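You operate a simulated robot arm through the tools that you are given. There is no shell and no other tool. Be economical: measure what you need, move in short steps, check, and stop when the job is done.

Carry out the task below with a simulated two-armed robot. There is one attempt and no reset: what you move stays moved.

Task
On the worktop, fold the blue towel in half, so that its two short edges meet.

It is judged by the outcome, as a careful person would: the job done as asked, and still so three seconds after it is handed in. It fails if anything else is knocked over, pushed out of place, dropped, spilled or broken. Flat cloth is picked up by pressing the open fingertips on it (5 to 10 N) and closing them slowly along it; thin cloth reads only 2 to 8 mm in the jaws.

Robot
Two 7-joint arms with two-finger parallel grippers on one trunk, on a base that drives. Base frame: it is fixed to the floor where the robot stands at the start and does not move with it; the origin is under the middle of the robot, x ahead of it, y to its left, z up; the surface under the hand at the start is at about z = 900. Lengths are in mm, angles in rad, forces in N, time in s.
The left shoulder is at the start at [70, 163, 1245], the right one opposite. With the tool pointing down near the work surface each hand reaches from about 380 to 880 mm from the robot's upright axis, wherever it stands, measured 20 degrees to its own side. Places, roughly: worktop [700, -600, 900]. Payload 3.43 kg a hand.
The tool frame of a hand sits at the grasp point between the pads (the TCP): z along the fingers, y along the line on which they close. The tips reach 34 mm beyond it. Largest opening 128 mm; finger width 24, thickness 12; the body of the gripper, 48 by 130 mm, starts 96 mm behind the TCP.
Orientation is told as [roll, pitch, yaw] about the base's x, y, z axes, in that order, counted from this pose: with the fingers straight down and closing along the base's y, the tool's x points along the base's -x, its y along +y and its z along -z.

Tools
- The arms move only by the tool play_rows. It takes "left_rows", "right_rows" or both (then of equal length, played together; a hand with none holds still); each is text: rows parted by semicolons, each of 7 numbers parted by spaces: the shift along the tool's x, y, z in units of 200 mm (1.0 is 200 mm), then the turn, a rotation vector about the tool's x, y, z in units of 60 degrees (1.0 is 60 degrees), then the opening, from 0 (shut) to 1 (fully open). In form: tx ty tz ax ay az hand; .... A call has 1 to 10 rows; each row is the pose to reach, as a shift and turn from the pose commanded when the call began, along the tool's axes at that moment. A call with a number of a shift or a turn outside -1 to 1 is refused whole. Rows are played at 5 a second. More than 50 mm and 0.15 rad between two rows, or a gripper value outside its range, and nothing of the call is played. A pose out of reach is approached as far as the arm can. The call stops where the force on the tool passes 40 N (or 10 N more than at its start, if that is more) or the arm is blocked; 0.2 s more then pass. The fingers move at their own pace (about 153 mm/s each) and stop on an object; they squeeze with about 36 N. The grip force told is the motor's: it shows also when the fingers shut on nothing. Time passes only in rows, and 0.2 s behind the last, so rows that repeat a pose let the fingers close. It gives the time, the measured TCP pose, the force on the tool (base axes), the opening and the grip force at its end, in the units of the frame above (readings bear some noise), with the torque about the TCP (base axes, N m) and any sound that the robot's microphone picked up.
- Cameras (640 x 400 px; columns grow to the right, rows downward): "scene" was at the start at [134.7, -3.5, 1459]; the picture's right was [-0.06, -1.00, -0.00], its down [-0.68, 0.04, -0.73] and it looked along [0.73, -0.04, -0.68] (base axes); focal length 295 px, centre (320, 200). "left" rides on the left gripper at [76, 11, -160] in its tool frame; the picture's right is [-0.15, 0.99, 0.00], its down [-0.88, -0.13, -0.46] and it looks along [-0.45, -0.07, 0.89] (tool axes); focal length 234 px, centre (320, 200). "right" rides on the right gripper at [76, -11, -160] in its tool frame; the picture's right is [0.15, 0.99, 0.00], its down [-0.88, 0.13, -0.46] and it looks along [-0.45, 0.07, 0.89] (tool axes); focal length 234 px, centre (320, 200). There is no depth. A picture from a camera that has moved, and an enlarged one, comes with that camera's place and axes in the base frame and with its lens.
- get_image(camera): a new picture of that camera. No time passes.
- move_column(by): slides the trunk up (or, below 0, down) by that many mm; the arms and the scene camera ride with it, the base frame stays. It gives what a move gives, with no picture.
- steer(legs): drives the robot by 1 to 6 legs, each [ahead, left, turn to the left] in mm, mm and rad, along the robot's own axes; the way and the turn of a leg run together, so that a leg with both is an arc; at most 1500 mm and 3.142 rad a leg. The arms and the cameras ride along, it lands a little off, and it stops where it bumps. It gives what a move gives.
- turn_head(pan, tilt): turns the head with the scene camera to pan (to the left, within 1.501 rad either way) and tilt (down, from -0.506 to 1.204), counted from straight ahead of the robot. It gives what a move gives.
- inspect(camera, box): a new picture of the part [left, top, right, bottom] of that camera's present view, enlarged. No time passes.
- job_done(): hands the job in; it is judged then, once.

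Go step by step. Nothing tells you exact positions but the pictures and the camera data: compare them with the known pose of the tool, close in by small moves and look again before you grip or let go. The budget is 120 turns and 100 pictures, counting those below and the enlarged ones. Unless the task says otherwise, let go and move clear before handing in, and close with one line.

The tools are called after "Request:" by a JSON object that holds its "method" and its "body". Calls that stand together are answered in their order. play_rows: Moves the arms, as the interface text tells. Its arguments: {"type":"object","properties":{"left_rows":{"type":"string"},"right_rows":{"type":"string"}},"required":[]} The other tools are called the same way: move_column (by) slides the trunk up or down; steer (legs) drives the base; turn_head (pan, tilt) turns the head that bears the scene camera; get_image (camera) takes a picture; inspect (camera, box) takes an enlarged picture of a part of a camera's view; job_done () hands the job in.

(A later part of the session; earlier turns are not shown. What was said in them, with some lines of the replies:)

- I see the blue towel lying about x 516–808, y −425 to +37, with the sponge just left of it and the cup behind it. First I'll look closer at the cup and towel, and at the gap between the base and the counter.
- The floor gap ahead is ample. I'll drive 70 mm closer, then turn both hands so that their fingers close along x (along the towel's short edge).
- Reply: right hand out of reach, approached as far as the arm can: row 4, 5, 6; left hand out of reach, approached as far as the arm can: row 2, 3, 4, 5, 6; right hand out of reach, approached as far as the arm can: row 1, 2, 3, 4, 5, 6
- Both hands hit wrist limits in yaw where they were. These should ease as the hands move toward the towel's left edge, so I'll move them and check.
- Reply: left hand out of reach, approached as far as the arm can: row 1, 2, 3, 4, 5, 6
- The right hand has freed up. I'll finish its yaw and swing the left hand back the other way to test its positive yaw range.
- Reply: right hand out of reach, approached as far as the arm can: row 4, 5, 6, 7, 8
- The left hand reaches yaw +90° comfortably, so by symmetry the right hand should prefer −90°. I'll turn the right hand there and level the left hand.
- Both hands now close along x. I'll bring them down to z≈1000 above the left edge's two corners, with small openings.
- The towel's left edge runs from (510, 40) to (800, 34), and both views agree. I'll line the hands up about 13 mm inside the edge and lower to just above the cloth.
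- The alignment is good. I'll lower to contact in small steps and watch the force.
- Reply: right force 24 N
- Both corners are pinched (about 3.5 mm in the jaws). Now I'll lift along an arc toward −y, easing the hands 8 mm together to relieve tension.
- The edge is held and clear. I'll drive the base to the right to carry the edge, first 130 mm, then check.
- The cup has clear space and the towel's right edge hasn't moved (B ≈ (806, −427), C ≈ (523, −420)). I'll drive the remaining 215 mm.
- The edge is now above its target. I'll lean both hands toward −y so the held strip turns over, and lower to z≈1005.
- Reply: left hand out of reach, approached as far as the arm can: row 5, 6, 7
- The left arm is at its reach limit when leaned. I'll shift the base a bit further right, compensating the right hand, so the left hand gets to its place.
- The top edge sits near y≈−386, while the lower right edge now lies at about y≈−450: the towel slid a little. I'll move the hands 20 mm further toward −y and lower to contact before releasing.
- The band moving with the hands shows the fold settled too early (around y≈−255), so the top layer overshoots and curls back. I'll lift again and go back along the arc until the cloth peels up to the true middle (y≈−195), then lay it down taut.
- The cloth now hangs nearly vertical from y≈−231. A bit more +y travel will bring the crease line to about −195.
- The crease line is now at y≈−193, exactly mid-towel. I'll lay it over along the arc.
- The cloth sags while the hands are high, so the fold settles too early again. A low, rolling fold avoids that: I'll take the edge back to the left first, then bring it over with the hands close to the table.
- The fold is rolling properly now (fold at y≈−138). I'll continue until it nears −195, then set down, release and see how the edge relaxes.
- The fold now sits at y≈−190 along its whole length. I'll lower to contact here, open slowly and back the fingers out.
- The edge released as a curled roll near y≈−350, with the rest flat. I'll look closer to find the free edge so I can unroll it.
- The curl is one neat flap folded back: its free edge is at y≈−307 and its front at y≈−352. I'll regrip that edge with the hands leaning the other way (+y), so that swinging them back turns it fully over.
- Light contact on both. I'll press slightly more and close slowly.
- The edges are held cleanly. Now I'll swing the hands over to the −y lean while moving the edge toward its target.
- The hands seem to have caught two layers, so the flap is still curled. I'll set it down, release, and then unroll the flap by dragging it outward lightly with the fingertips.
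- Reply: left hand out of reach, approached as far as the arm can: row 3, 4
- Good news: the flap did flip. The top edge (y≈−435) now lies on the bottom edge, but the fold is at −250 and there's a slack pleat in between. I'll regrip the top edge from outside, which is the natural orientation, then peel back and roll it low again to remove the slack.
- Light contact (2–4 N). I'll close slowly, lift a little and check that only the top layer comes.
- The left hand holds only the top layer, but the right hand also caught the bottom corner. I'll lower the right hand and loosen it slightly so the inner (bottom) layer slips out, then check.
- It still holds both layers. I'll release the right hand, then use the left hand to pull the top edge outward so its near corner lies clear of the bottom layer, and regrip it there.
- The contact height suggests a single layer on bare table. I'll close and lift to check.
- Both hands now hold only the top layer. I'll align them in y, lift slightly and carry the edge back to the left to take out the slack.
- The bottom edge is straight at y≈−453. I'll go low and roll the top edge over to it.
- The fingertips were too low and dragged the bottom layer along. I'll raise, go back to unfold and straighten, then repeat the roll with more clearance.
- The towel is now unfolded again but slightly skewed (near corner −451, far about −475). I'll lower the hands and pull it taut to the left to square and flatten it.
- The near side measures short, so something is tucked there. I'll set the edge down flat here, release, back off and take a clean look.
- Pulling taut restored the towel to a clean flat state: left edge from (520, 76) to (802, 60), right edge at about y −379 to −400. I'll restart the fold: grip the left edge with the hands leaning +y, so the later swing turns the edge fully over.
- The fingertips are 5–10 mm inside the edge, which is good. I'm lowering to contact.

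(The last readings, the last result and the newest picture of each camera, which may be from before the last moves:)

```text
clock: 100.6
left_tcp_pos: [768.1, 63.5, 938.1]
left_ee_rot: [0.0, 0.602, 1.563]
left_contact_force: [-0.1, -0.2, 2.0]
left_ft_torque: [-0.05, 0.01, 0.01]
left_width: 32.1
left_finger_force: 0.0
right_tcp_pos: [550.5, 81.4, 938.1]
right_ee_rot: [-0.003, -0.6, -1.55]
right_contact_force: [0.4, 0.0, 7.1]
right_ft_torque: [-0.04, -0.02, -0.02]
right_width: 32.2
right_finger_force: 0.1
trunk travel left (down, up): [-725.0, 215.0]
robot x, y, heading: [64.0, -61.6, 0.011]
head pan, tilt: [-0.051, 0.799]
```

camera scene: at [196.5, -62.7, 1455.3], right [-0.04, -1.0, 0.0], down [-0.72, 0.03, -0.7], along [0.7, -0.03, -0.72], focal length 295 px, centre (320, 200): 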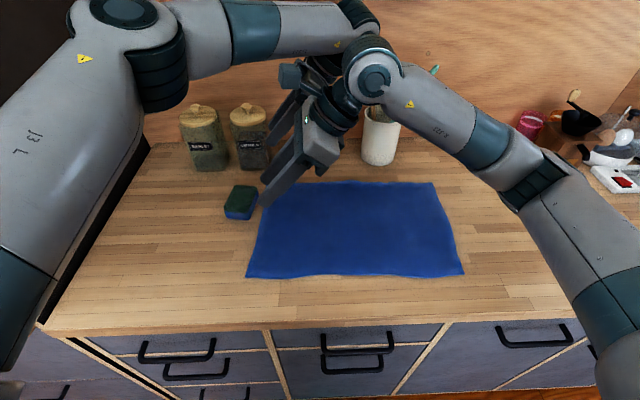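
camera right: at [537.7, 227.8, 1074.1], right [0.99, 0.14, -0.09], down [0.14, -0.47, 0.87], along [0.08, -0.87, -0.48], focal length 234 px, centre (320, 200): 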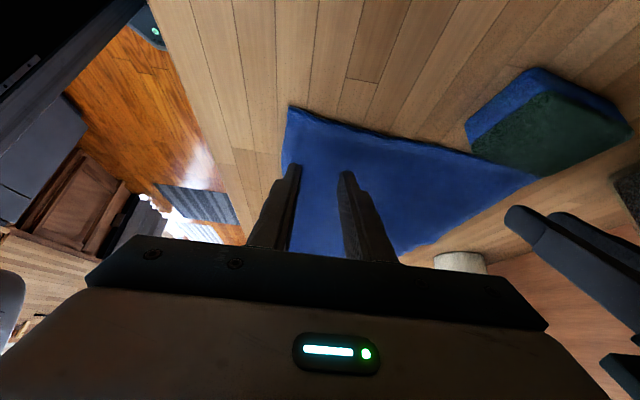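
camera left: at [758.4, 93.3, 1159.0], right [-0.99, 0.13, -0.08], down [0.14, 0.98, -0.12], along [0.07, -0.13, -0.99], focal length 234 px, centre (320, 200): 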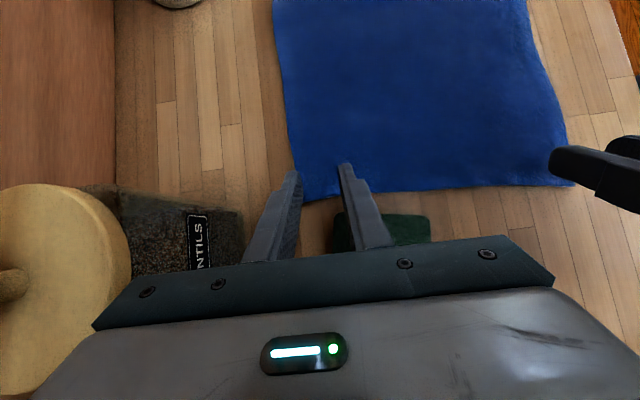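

Request:
{"method": "play_rows", "body": {"left_rows": "-0.0035 0 0.005 0 0 0 0.25; -0.0035 0 0.005 0 0 0 0.22; -0.0035 0 0.005 0 0 0 0.19; -0.0035 0 0.005 0 0 0 0.16; -0.0035 0 0.005 0 0 0 0.13; -0.0035 0 0.005 0 0 0 0.1; -0.0035 0 0.005 0 0 0 0.07; -0.0035 0 0.005 0 0 0 0.04; -0.0035 0 0.005 0 0 0 0.0; -0.0035 0 0.005 0 0 0 0", "right_rows": "0 0 0 0 0 0 0.25; 0 0 0 0 0 0 0.22; 0 0 0 0 0 0 0.19; 0 0 0 0 0 0 0.16; 0 0 0 0 0 0 0.13; 0 0 0 0 0 0 0.1; 0 0 0 0 0 0 0.07; 0 0 0 0 0 0 0.04; 0 0 0 0 0 0 0; 0 0 0 0 0 0 0"}}

Request:
{"method": "play_rows", "body": {"left_rows": "0.04 0.01 -0.04 0 0 0 0; 0.08 0.02 -0.08 0 0 0 0; 0.13 0.02 -0.1 0 0 0 0; 0.18 0.02 -0.11 0 0 0 0", "right_rows": "-0.04 0.01 -0.04 0 0 0 0; -0.08 0.02 -0.08 0 0 0 0; -0.13 0.02 -0.1 0 0 0 0; -0.18 0.02 -0.11 0 0 0 0"}}

Request:
{"method": "get_image", "body": {"camera": "left"}}

```text
clock: 102.8
left_tcp_pos: [766.7, 62.8, 937.1]
left_ee_rot: [-0.002, 0.602, 1.565]
left_contact_force: [-1.4, 0.4, 5.3]
left_ft_torque: [-0.06, 0.05, -0.04]
left_width: 3.0
left_finger_force: 36.4
right_tcp_pos: [551.4, 80.6, 938.1]
right_ee_rot: [-0.004, -0.598, -1.55]
right_contact_force: [-0.8, -0.3, 5.1]
right_ft_torque: [0.0, 0.04, -0.03]
right_width: 2.1
right_finger_force: 35.7
trunk travel left (down, up): [-725.0, 215.0]
robot x, y, heading: [64.7, -55.6, 0.016]
head pan, tilt: [-0.051, 0.799]
```

```text
clock: 103.8
left_tcp_pos: [762.0, 45.6, 975.2]
left_ee_rot: [0.003, 0.602, 1.565]
left_contact_force: [0.1, -0.1, -0.4]
left_ft_torque: [0.04, 0.0, -0.06]
left_width: 3.1
left_finger_force: 36.2
right_tcp_pos: [554.8, 62.9, 975.2]
right_ee_rot: [-0.005, -0.598, -1.547]
right_contact_force: [-0.5, -0.5, -0.1]
right_ft_torque: [-0.01, -0.01, -0.02]
right_width: 2.2
right_finger_force: 36.0
trunk travel left (down, up): [-725.0, 215.0]
robot x, y, heading: [69.3, -60.5, 0.013]
head pan, tilt: [-0.051, 0.799]
```

```text
17 pictures are left
camera left: at [754.4, 73.6, 1149.8], right [-0.99, 0.13, -0.08], down [0.14, 0.98, -0.12], along [0.07, -0.13, -0.99], focal length 234 px, centre (320, 200)
```

left: 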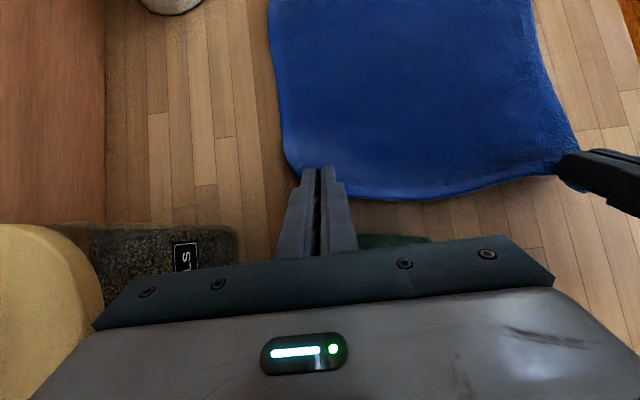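

Both corners are held right at the edge. Now I'll swing the hands over while moving toward −y, keeping them low.

Request:
{"method": "play_rows", "body": {"left_rows": "0.048 0 0.029 0 -0.119 0 0; 0.096 0 0.058 0 -0.239 0 0; 0.144 0 0.088 0 -0.358 0 0; 0.193 0 0.117 0 -0.478 0 0; 0.241 0 0.146 0 -0.597 0 0; 0.289 0 0.175 0 -0.716 0 0; 0.337 0 0.205 0 -0.836 0 0; 0.385 0 0.234 0 -0.955 0 0", "right_rows": "-0.048 0 0.029 0 0.119 0 0; -0.096 0 0.058 0 0.239 0 0; -0.144 0 0.088 0 0.358 0 0; -0.193 0 0.117 0 0.478 0 0; -0.241 0 0.146 0 0.597 0 0; -0.289 0 0.175 0 0.716 0 0; -0.337 0 0.205 0 0.836 0 0; -0.385 0 0.234 0 0.955 0 0"}}

Request:
{"method": "steer", "body": {"legs": [[-2, -70, 0]]}}

Request:
{"method": "play_rows", "body": {"left_rows": "0 0 0 0 -0.09 0 0; 0 0 0 0 -0.18 0 0; 0 0 0 0 -0.26 0 0", "right_rows": "0 0 0 0 0.09 0 0; 0 0 0 0 0.18 0 0; 0 0 0 0 0.26 0 0"}}

Request:
{"method": "steer", "body": {"legs": [[-2, -80, 0]]}}

Request:
{"method": "get_image", "body": {"camera": "scene"}}

```text
clock: 105.6
left_tcp_pos: [762.7, -47.1, 980.8]
left_ee_rot: [0.001, -0.403, 1.565]
left_contact_force: [0.3, -0.4, 0.7]
left_ft_torque: [0.04, 0.01, -0.01]
left_width: 2.9
left_finger_force: 36.3
right_tcp_pos: [557.6, -28.3, 980.1]
right_ee_rot: [-0.002, 0.407, -1.551]
right_contact_force: [0.2, 0.0, 0.2]
right_ft_torque: [0.01, -0.03, 0.0]
right_width: 2.2
right_finger_force: 36.1
trunk travel left (down, up): [-725.0, 215.0]
robot x, y, heading: [65.9, -58.2, 0.014]
head pan, tilt: [-0.051, 0.799]
```

```text
clock: 106.6
left_tcp_pos: [761.1, -111.6, 980.2]
left_ee_rot: [0.002, -0.398, 1.566]
left_contact_force: [0.6, 0.0, 0.2]
left_ft_torque: [-0.01, 0.0, -0.01]
left_width: 2.7
left_finger_force: 36.1
right_tcp_pos: [557.1, -92.4, 979.3]
right_ee_rot: [-0.005, 0.399, -1.552]
right_contact_force: [0.0, -1.1, 0.5]
right_ft_torque: [0.01, -0.01, 0.0]
right_width: 2.1
right_finger_force: 35.4
trunk travel left (down, up): [-725.0, 215.0]
robot x, y, heading: [65.7, -132.5, 0.012]
head pan, tilt: [-0.051, 0.799]
```

```text
clock: 107.4
left_tcp_pos: [762.0, -113.3, 980.7]
left_ee_rot: [-0.001, -0.674, 1.565]
left_contact_force: [0.0, -0.1, 0.2]
left_ft_torque: [-0.04, 0.04, 0.01]
left_width: 2.6
left_finger_force: 36.0
right_tcp_pos: [557.3, -95.9, 979.7]
right_ee_rot: [-0.005, 0.676, -1.553]
right_contact_force: [0.3, -0.9, -0.1]
right_ft_torque: [0.01, -0.03, -0.03]
right_width: 1.9
right_finger_force: 35.6
trunk travel left (down, up): [-725.0, 215.0]
robot x, y, heading: [66.9, -131.7, 0.011]
head pan, tilt: [-0.051, 0.799]
```

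```text
clock: 108.5
left_tcp_pos: [761.1, -190.6, 980.4]
left_ee_rot: [0.0, -0.67, 1.564]
left_contact_force: [0.1, -0.1, -0.1]
left_ft_torque: [0.04, 0.01, 0.03]
left_width: 2.6
left_finger_force: 35.6
right_tcp_pos: [555.4, -173.8, 980.0]
right_ee_rot: [-0.005, 0.674, -1.553]
right_contact_force: [0.2, 0.0, 0.2]
right_ft_torque: [0.02, -0.03, -0.01]
right_width: 2.1
right_finger_force: 35.8
trunk travel left (down, up): [-725.0, 215.0]
robot x, y, heading: [64.8, -206.9, 0.014]
head pan, tilt: [-0.051, 0.799]
```

```text
16 pictures are left
camera scene: at [196.0, -210.4, 1455.2], right [-0.04, -1.0, 0.0], down [-0.72, 0.03, -0.7], along [0.7, -0.03, -0.72], focal length 295 px, centre (320, 200)
```

scene: 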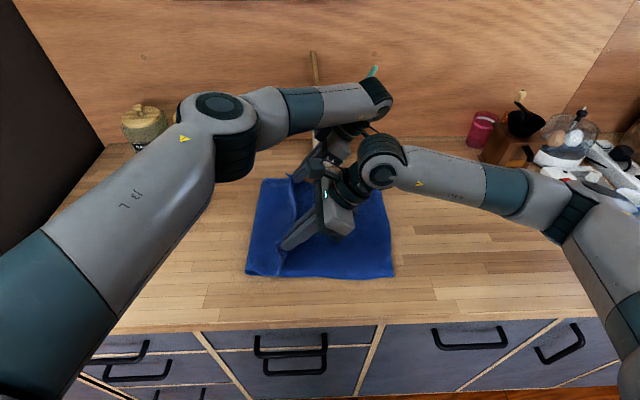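

The fold is rolling evenly and the bottom edge is undisturbed (y≈−378 at the near corner). I'll continue 145 mm and check.

Request:
{"method": "steer", "body": {"legs": [[-4, -145, 0]]}}

Request:
{"method": "get_image", "body": {"camera": "scene"}}

Request:
{"method": "inspect", "body": {"camera": "right", "box": [240, 0, 600, 260]}}

```text
clock: 109.8
left_tcp_pos: [759.6, -335.0, 979.0]
left_ee_rot: [0.001, -0.672, 1.564]
left_contact_force: [-0.7, -0.1, 0.2]
left_ft_torque: [0.01, 0.01, -0.01]
left_width: 2.7
left_finger_force: 36.2
right_tcp_pos: [554.0, -317.9, 980.4]
right_ee_rot: [-0.005, 0.671, -1.552]
right_contact_force: [0.1, 0.9, -0.4]
right_ft_torque: [-0.03, -0.02, -0.05]
right_width: 1.9
right_finger_force: 35.6
trunk travel left (down, up): [-725.0, 215.0]
robot x, y, heading: [61.5, -352.3, 0.009]
head pan, tilt: [-0.051, 0.799]
```

```text
15 pictures are left
camera scene: at [193.9, -353.6, 1455.3], right [-0.04, -1.0, 0.0], down [-0.72, 0.03, -0.7], along [0.7, -0.03, -0.72], focal length 295 px, centre (320, 200)
```

scene: 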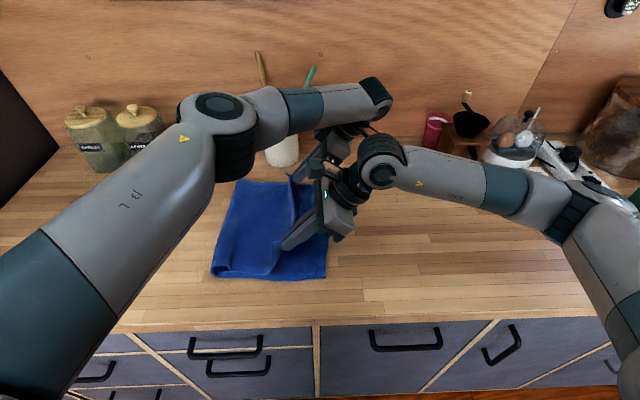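

```text
1.54 times, centred on (420, 130) of right
camera zoom: at [544.2, -358.6, 1152.3], right [0.99, 0.14, 0.09], down [0.15, -0.97, -0.19], along [0.06, 0.2, -0.98], focal length 360 px, centre (166, 308)
```

zoom: 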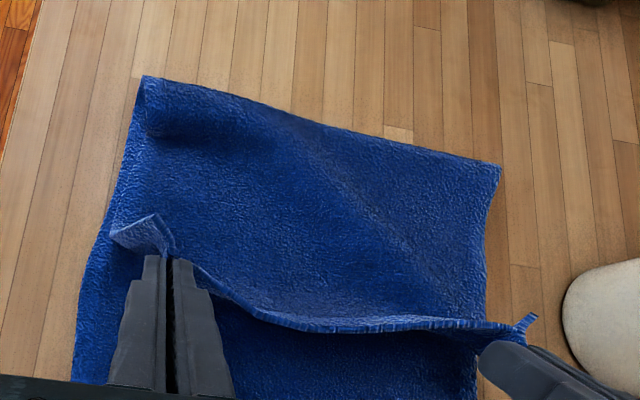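

The edge is turned properly and the fold is forming at the right line. I'll drive 40 mm more, then lower diagonally onto the bottom edge.

Request:
{"method": "steer", "body": {"legs": [[-1, -40, 0]]}}

Request:
{"method": "play_rows", "body": {"left_rows": "0.047 0 0.012 0 0 0 0; 0.095 0 0.025 0 0 0 0; 0.142 0 0.037 0 0 0 0; 0.19 0 0.05 0 0 0 0; 0.205 0 0.045 0 0 0 0", "right_rows": "-0.047 0 0.012 0 0 0 0; -0.095 0 0.025 0 0 0 0; -0.142 0 0.037 0 0 0 0; -0.19 0 0.05 0 0 0 0; -0.205 0 0.045 0 0 0 0"}}

Request:
{"method": "inspect", "body": {"camera": "right", "box": [240, 0, 600, 260]}}

Request:
{"method": "get_image", "body": {"camera": "left"}}

```text
clock: 110.7
left_tcp_pos: [758.0, -371.4, 979.6]
left_ee_rot: [-0.001, -0.668, 1.567]
left_contact_force: [-0.6, 0.6, 0.8]
left_ft_torque: [-0.03, 0.0, 0.03]
left_width: 2.5
left_finger_force: 36.1
right_tcp_pos: [552.8, -354.2, 980.0]
right_ee_rot: [-0.007, 0.672, -1.552]
right_contact_force: [-0.2, 0.1, 0.3]
right_ft_torque: [-0.09, -0.03, -0.01]
right_width: 2.2
right_finger_force: 36.1
trunk travel left (down, up): [-725.0, 215.0]
robot x, y, heading: [61.4, -390.6, 0.009]
head pan, tilt: [-0.051, 0.799]
```

```text
clock: 111.9
left_tcp_pos: [757.4, -399.8, 947.6]
left_ee_rot: [0.001, -0.672, 1.567]
left_contact_force: [0.0, 0.8, -0.1]
left_ft_torque: [-0.02, 0.03, -0.01]
left_width: 2.4
left_finger_force: 36.1
right_tcp_pos: [555.0, -382.4, 947.4]
right_ee_rot: [-0.004, 0.674, -1.552]
right_contact_force: [-0.2, -0.2, -0.6]
right_ft_torque: [0.01, 0.02, -0.02]
right_width: 2.2
right_finger_force: 35.6
trunk travel left (down, up): [-725.0, 215.0]
robot x, y, heading: [57.2, -388.9, 0.013]
head pan, tilt: [-0.051, 0.799]
```

```text
1.54 times, centred on (420, 130) of right
camera zoom: at [544.3, -424.1, 1119.5], right [0.99, 0.14, 0.09], down [0.15, -0.97, -0.19], along [0.06, 0.2, -0.98], focal length 360 px, centre (166, 308)
```

zoom: 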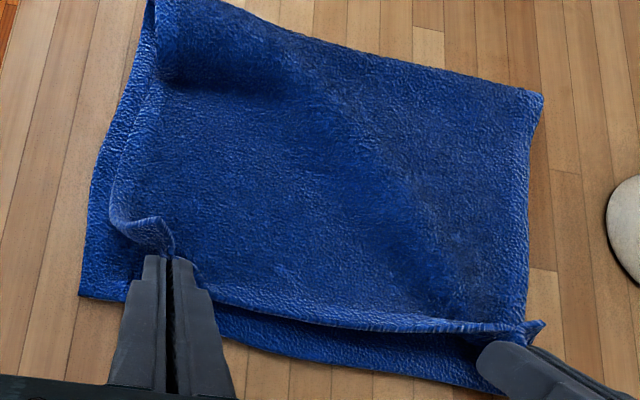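

```text
12 pictures are left
camera left: at [747.7, -558.7, 1025.6], right [-0.99, 0.12, 0.09], down [0.13, 0.41, 0.9], along [0.07, 0.91, -0.42], focal length 234 px, centre (320, 200)
```

left: 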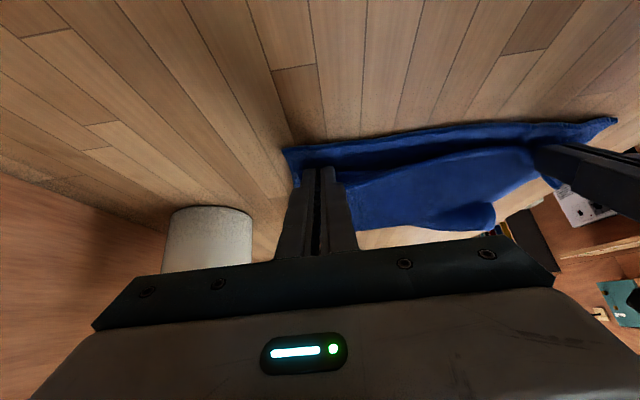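

Nearly there: the top edge is about 18 mm short of the bottom edge and not curled. I'll shift 20 mm further, touch down and release slowly.

Request:
{"method": "steer", "body": {"legs": [[0, -20, 0]]}}

Request:
{"method": "play_rows", "body": {"left_rows": "0.008 0 0.01 0 0 0 0; 0.0155 0 0.0195 0 0 0 0; 0.0155 0 0.0195 0 0 0 0.04; 0.0155 0 0.0195 0 0 0 0.08; 0.0155 0 0.0195 0 0 0 0.14; 0.0155 0 0.0195 0 0 0 0.2; 0.0155 0 0.0195 0 0 0 0.25", "right_rows": "-0.008 0 0.01 0 0 0 0; -0.0155 0 0.0195 0 0 0 0; -0.0155 0 0.0195 0 0 0 0.04; -0.0155 0 0.0195 0 0 0 0.08; -0.0155 0 0.0195 0 0 0 0.14; -0.0155 0 0.0195 0 0 0 0.2; -0.0155 0 0.0195 0 0 0 0.25"}}

Request:
{"method": "play_rows", "body": {"left_rows": "0 0 -0.1 0 0 0 0.25; 0 0 -0.2 0 0 0 0.25; 0 0 -0.3 0 0 0 0.25", "right_rows": "0 0 -0.1 0 0 0 0.25; 0 0 -0.2 0 0 0 0.25; 0 0 -0.3 0 0 0 0.25; "}}

Request:
{"method": "inspect", "body": {"camera": "right", "box": [240, 0, 600, 260]}}

```text
clock: 112.7
left_tcp_pos: [758.4, -414.8, 947.7]
left_ee_rot: [0.0, -0.669, 1.568]
left_contact_force: [0.2, 0.3, 0.7]
left_ft_torque: [-0.02, 0.06, -0.01]
left_width: 2.5
left_finger_force: 36.4
right_tcp_pos: [554.2, -399.2, 947.1]
right_ee_rot: [-0.004, 0.673, -1.549]
right_contact_force: [0.4, 0.4, 0.1]
right_ft_torque: [-0.07, 0.01, -0.05]
right_width: 2.2
right_finger_force: 36.3
trunk travel left (down, up): [-725.0, 215.0]
robot x, y, heading: [62.0, -409.3, 0.012]
head pan, tilt: [-0.051, 0.799]
```

```text
clock: 114.3
left_tcp_pos: [758.6, -418.6, 942.0]
left_ee_rot: [-0.001, -0.672, 1.569]
left_contact_force: [-0.4, 0.9, -0.3]
left_ft_torque: [0.03, 0.0, -0.01]
left_width: 32.1
left_finger_force: 0.1
right_tcp_pos: [553.5, -400.9, 943.4]
right_ee_rot: [-0.005, 0.674, -1.55]
right_contact_force: [0.0, 0.6, 0.6]
right_ft_torque: [0.03, -0.02, 0.0]
right_width: 32.0
right_finger_force: 0.0
trunk travel left (down, up): [-725.0, 215.0]
robot x, y, heading: [61.0, -411.2, 0.013]
head pan, tilt: [-0.051, 0.799]
```

```text
clock: 115.1
left_tcp_pos: [755.8, -446.1, 981.0]
left_ee_rot: [-0.001, -0.67, 1.57]
left_contact_force: [0.3, -0.3, 0.0]
left_ft_torque: [-0.03, 0.0, 0.02]
left_width: 32.2
left_finger_force: 0.1
left hand out of reach, approached as far as the arm can: row 3
right_tcp_pos: [555.1, -437.3, 988.7]
right_ee_rot: [-0.006, 0.675, -1.55]
right_contact_force: [-0.7, 0.1, 0.1]
right_ft_torque: [0.02, 0.0, 0.0]
right_width: 32.1
right_finger_force: 0.1
trunk travel left (down, up): [-725.0, 215.0]
robot x, y, heading: [59.8, -410.0, 0.016]
head pan, tilt: [-0.051, 0.799]
```

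```text
1.54 times, centred on (420, 130) of right
camera zoom: at [545.6, -480.4, 1162.3], right [0.99, 0.14, 0.09], down [0.15, -0.97, -0.19], along [0.06, 0.2, -0.98], focal length 360 px, centre (166, 308)
```

zoom: 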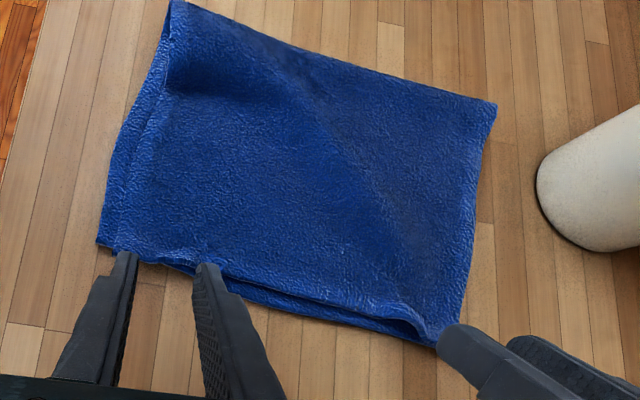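

The edges nearly coincide now. I'll raise the trunk to lift both hands straight clear and then look at the result.

Request:
{"method": "move_column", "body": {"by": 150}}

Request:
{"method": "get_image", "body": {"camera": "right"}}

Request:
{"method": "get_image", "body": {"camera": "scene"}}

```text
clock: 116.8
left_tcp_pos: [756.0, -446.6, 1129.8]
left_ee_rot: [-0.001, -0.669, 1.569]
left_contact_force: [-0.1, -0.2, 0.1]
left_ft_torque: [0.0, -0.01, 0.0]
left_width: 32.1
left_finger_force: 0.0
right_tcp_pos: [555.9, -439.7, 1139.0]
right_ee_rot: [-0.006, 0.674, -1.551]
right_contact_force: [1.3, -0.6, 0.2]
right_ft_torque: [-0.01, 0.0, 0.05]
right_width: 32.0
right_finger_force: 0.1
trunk travel left (down, up): [-875.0, 65.0]
robot x, y, heading: [62.6, -411.5, 0.013]
head pan, tilt: [-0.051, 0.799]
```

```text
10 pictures are left
camera right: at [545.8, -480.8, 1311.9], right [0.99, 0.14, 0.09], down [0.15, -0.97, -0.19], along [0.06, 0.2, -0.98], focal length 234 px, centre (320, 200)
```

right: 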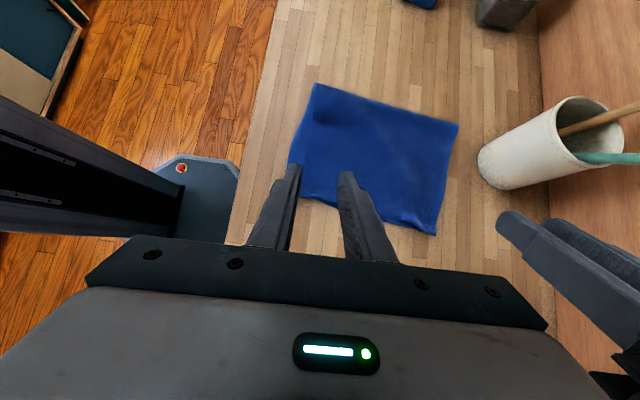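

```text
9 pictures are left
camera scene: at [193.9, -412.8, 1605.2], right [-0.04, -1.0, 0.0], down [-0.72, 0.03, -0.7], along [0.7, -0.03, -0.72], focal length 295 px, centre (320, 200)
```

scene: 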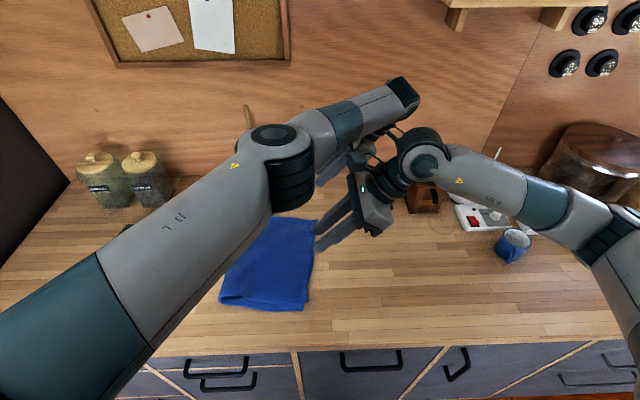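

Request:
{"method": "steer", "body": {"legs": [[-260, -60, 0]]}}

Request:
{"method": "inspect", "body": {"camera": "scene", "box": [200, 110, 400, 250]}}

```text
clock: 118.7
left_tcp_pos: [501.6, -512.2, 1129.9]
left_ee_rot: [-0.002, -0.668, 1.564]
left_contact_force: [-0.6, 0.9, -0.7]
left_ft_torque: [0.02, 0.02, -0.01]
left_width: 31.8
left_finger_force: 0.1
right_tcp_pos: [300.6, -503.1, 1139.0]
right_ee_rot: [-0.006, 0.674, -1.554]
right_contact_force: [0.9, -0.1, 0.6]
right_ft_torque: [0.0, 0.01, 0.0]
right_width: 31.8
right_finger_force: 0.1
trunk travel left (down, up): [-875.0, 65.0]
robot x, y, heading: [-201.1, -473.0, 0.015]
head pan, tilt: [-0.051, 0.799]
```

```text
2.86 times, centred on (300, 180) of scene
camera zoom: at [-60.6, -476.2, 1605.0], right [-0.04, -1.0, 0.0], down [-0.72, 0.03, -0.7], along [0.7, -0.03, -0.72], focal length 842 px, centre (377, 257)
```

zoom: 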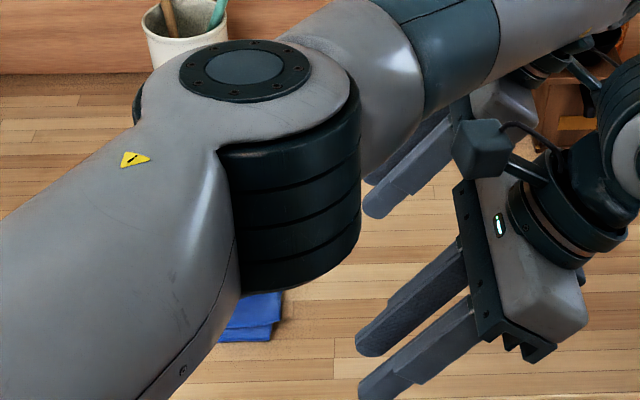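

The left arm blocks the view, so I'll straighten the hands and spread them apart.

Request:
{"method": "play_rows", "body": {"left_rows": "-0.098 0 0.077 0 0.107 0 0.3; -0.196 0 0.155 0 0.213 0 0.3; -0.295 0 0.232 0 0.32 0 0.3; -0.393 0 0.309 0 0.427 0 0.3; -0.491 0 0.386 0 0.533 0 0.3; -0.59 0 0.463 0 0.64 0 0.3; -0.69 0 0.54 0 0.64 0 0.3; -0.786 0 0.618 0 0.64 0 0.3", "right_rows": "-0.049 0 -0.04 0 -0.107 0 0.3; -0.1 0 -0.077 0 -0.213 0 0.3; -0.147 0 -0.116 0 -0.32 0 0.3; -0.196 0 -0.155 0 -0.427 0 0.3; -0.245 0 -0.193 0 -0.533 0 0.3; -0.295 0 -0.232 0 -0.64 0 0.3; -0.345 0 -0.27 0 -0.64 0 0.3; -0.393 0 -0.309 0 -0.64 0 0.3"}}

Request:
{"method": "get_image", "body": {"camera": "scene"}}

```text
clock: 120.5
left_tcp_pos: [501.3, -311.5, 1131.3]
left_ee_rot: [-0.002, 0.001, 1.564]
left_contact_force: [0.7, -1.2, -0.5]
left_ft_torque: [0.03, -0.02, 0.0]
left_width: 38.5
left_finger_force: 0.0
right_tcp_pos: [301.2, -603.3, 1138.6]
right_ee_rot: [-0.005, 0.004, -1.551]
right_contact_force: [0.7, 0.0, 0.4]
right_ft_torque: [0.02, 0.02, 0.0]
right_width: 38.4
right_finger_force: 0.1
trunk travel left (down, up): [-875.0, 65.0]
robot x, y, heading: [-195.0, -475.6, 0.013]
head pan, tilt: [-0.051, 0.799]
```

```text
7 pictures are left
camera scene: at [-62.9, -476.3, 1605.3], right [-0.04, -1.0, 0.0], down [-0.72, 0.03, -0.7], along [0.7, -0.03, -0.72], focal length 295 px, centre (320, 200)
```

scene: 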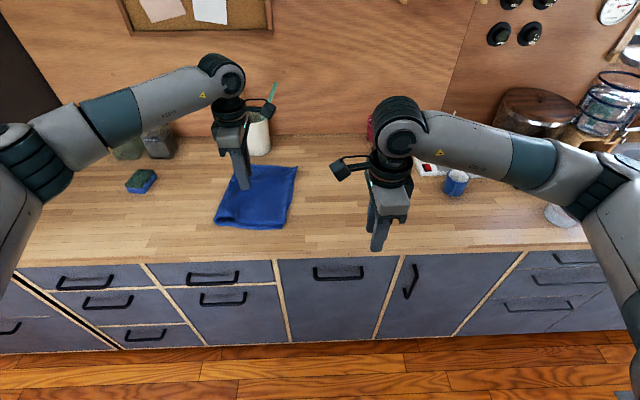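

Request:
{"method": "inspect", "body": {"camera": "scene", "box": [200, 150, 310, 240]}}

```text
4.44 times, centred on (255, 195) of scene
camera zoom: at [-62.9, -476.3, 1605.3], right [-0.04, -1.0, 0.0], down [-0.72, 0.03, -0.7], along [0.7, -0.03, -0.72], focal length 1310 px, centre (609, 222)
```

zoom: 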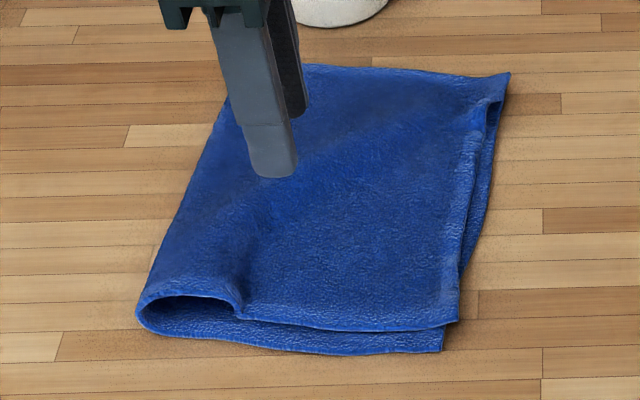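

The towel is folded in half with the two short edges together (within about 15 mm), and nothing else has moved. I'll back the robot off a little and hand in.

Request:
{"method": "steer", "body": {"legs": [[-150, 0, 0]]}}

Request:
{"method": "inspect", "body": {"camera": "scene", "box": [100, 60, 420, 260]}}

```text
clock: 121.9
left_tcp_pos: [356.5, -314.6, 1130.0]
left_ee_rot: [0.002, 0.0, 1.567]
left_contact_force: [0.3, -0.2, -0.5]
left_ft_torque: [-0.03, 0.02, 0.01]
left_width: 38.5
left_finger_force: 0.0
right_tcp_pos: [156.5, -606.2, 1137.7]
right_ee_rot: [-0.005, 0.003, -1.551]
right_contact_force: [0.0, -0.1, -0.1]
right_ft_torque: [-0.01, 0.01, -0.02]
right_width: 38.4
right_finger_force: 0.0
trunk travel left (down, up): [-875.0, 65.0]
robot x, y, heading: [-344.5, -478.6, 0.013]
head pan, tilt: [-0.051, 0.799]
```

```text
2.00 times, centred on (260, 160) of scene
camera zoom: at [-206.9, -478.1, 1604.9], right [-0.04, -1.0, 0.0], down [-0.72, 0.03, -0.7], along [0.69, -0.03, -0.72], focal length 590 px, centre (440, 280)
```

zoom: 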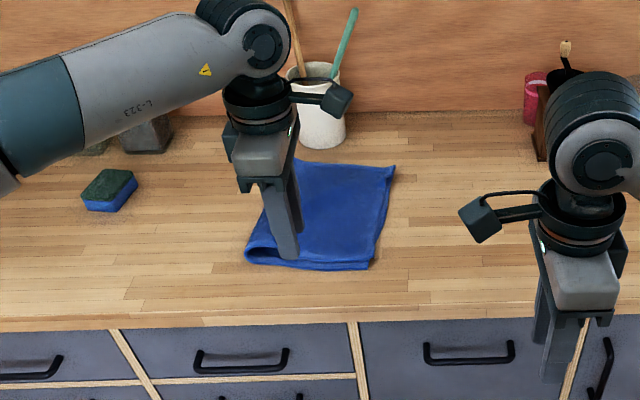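

The fold holds, and the cup and sponge are where they were. I'm handing in.

Request:
{"method": "job_done", "body": {}}

```text
The job is handed in.
```

The blue towel is folded in half on the worktop: its two short edges meet to within about 15 mm, with a slight bulge left at the near end of the fold. In the last pictures nothing else had moved, and both hands are clear.
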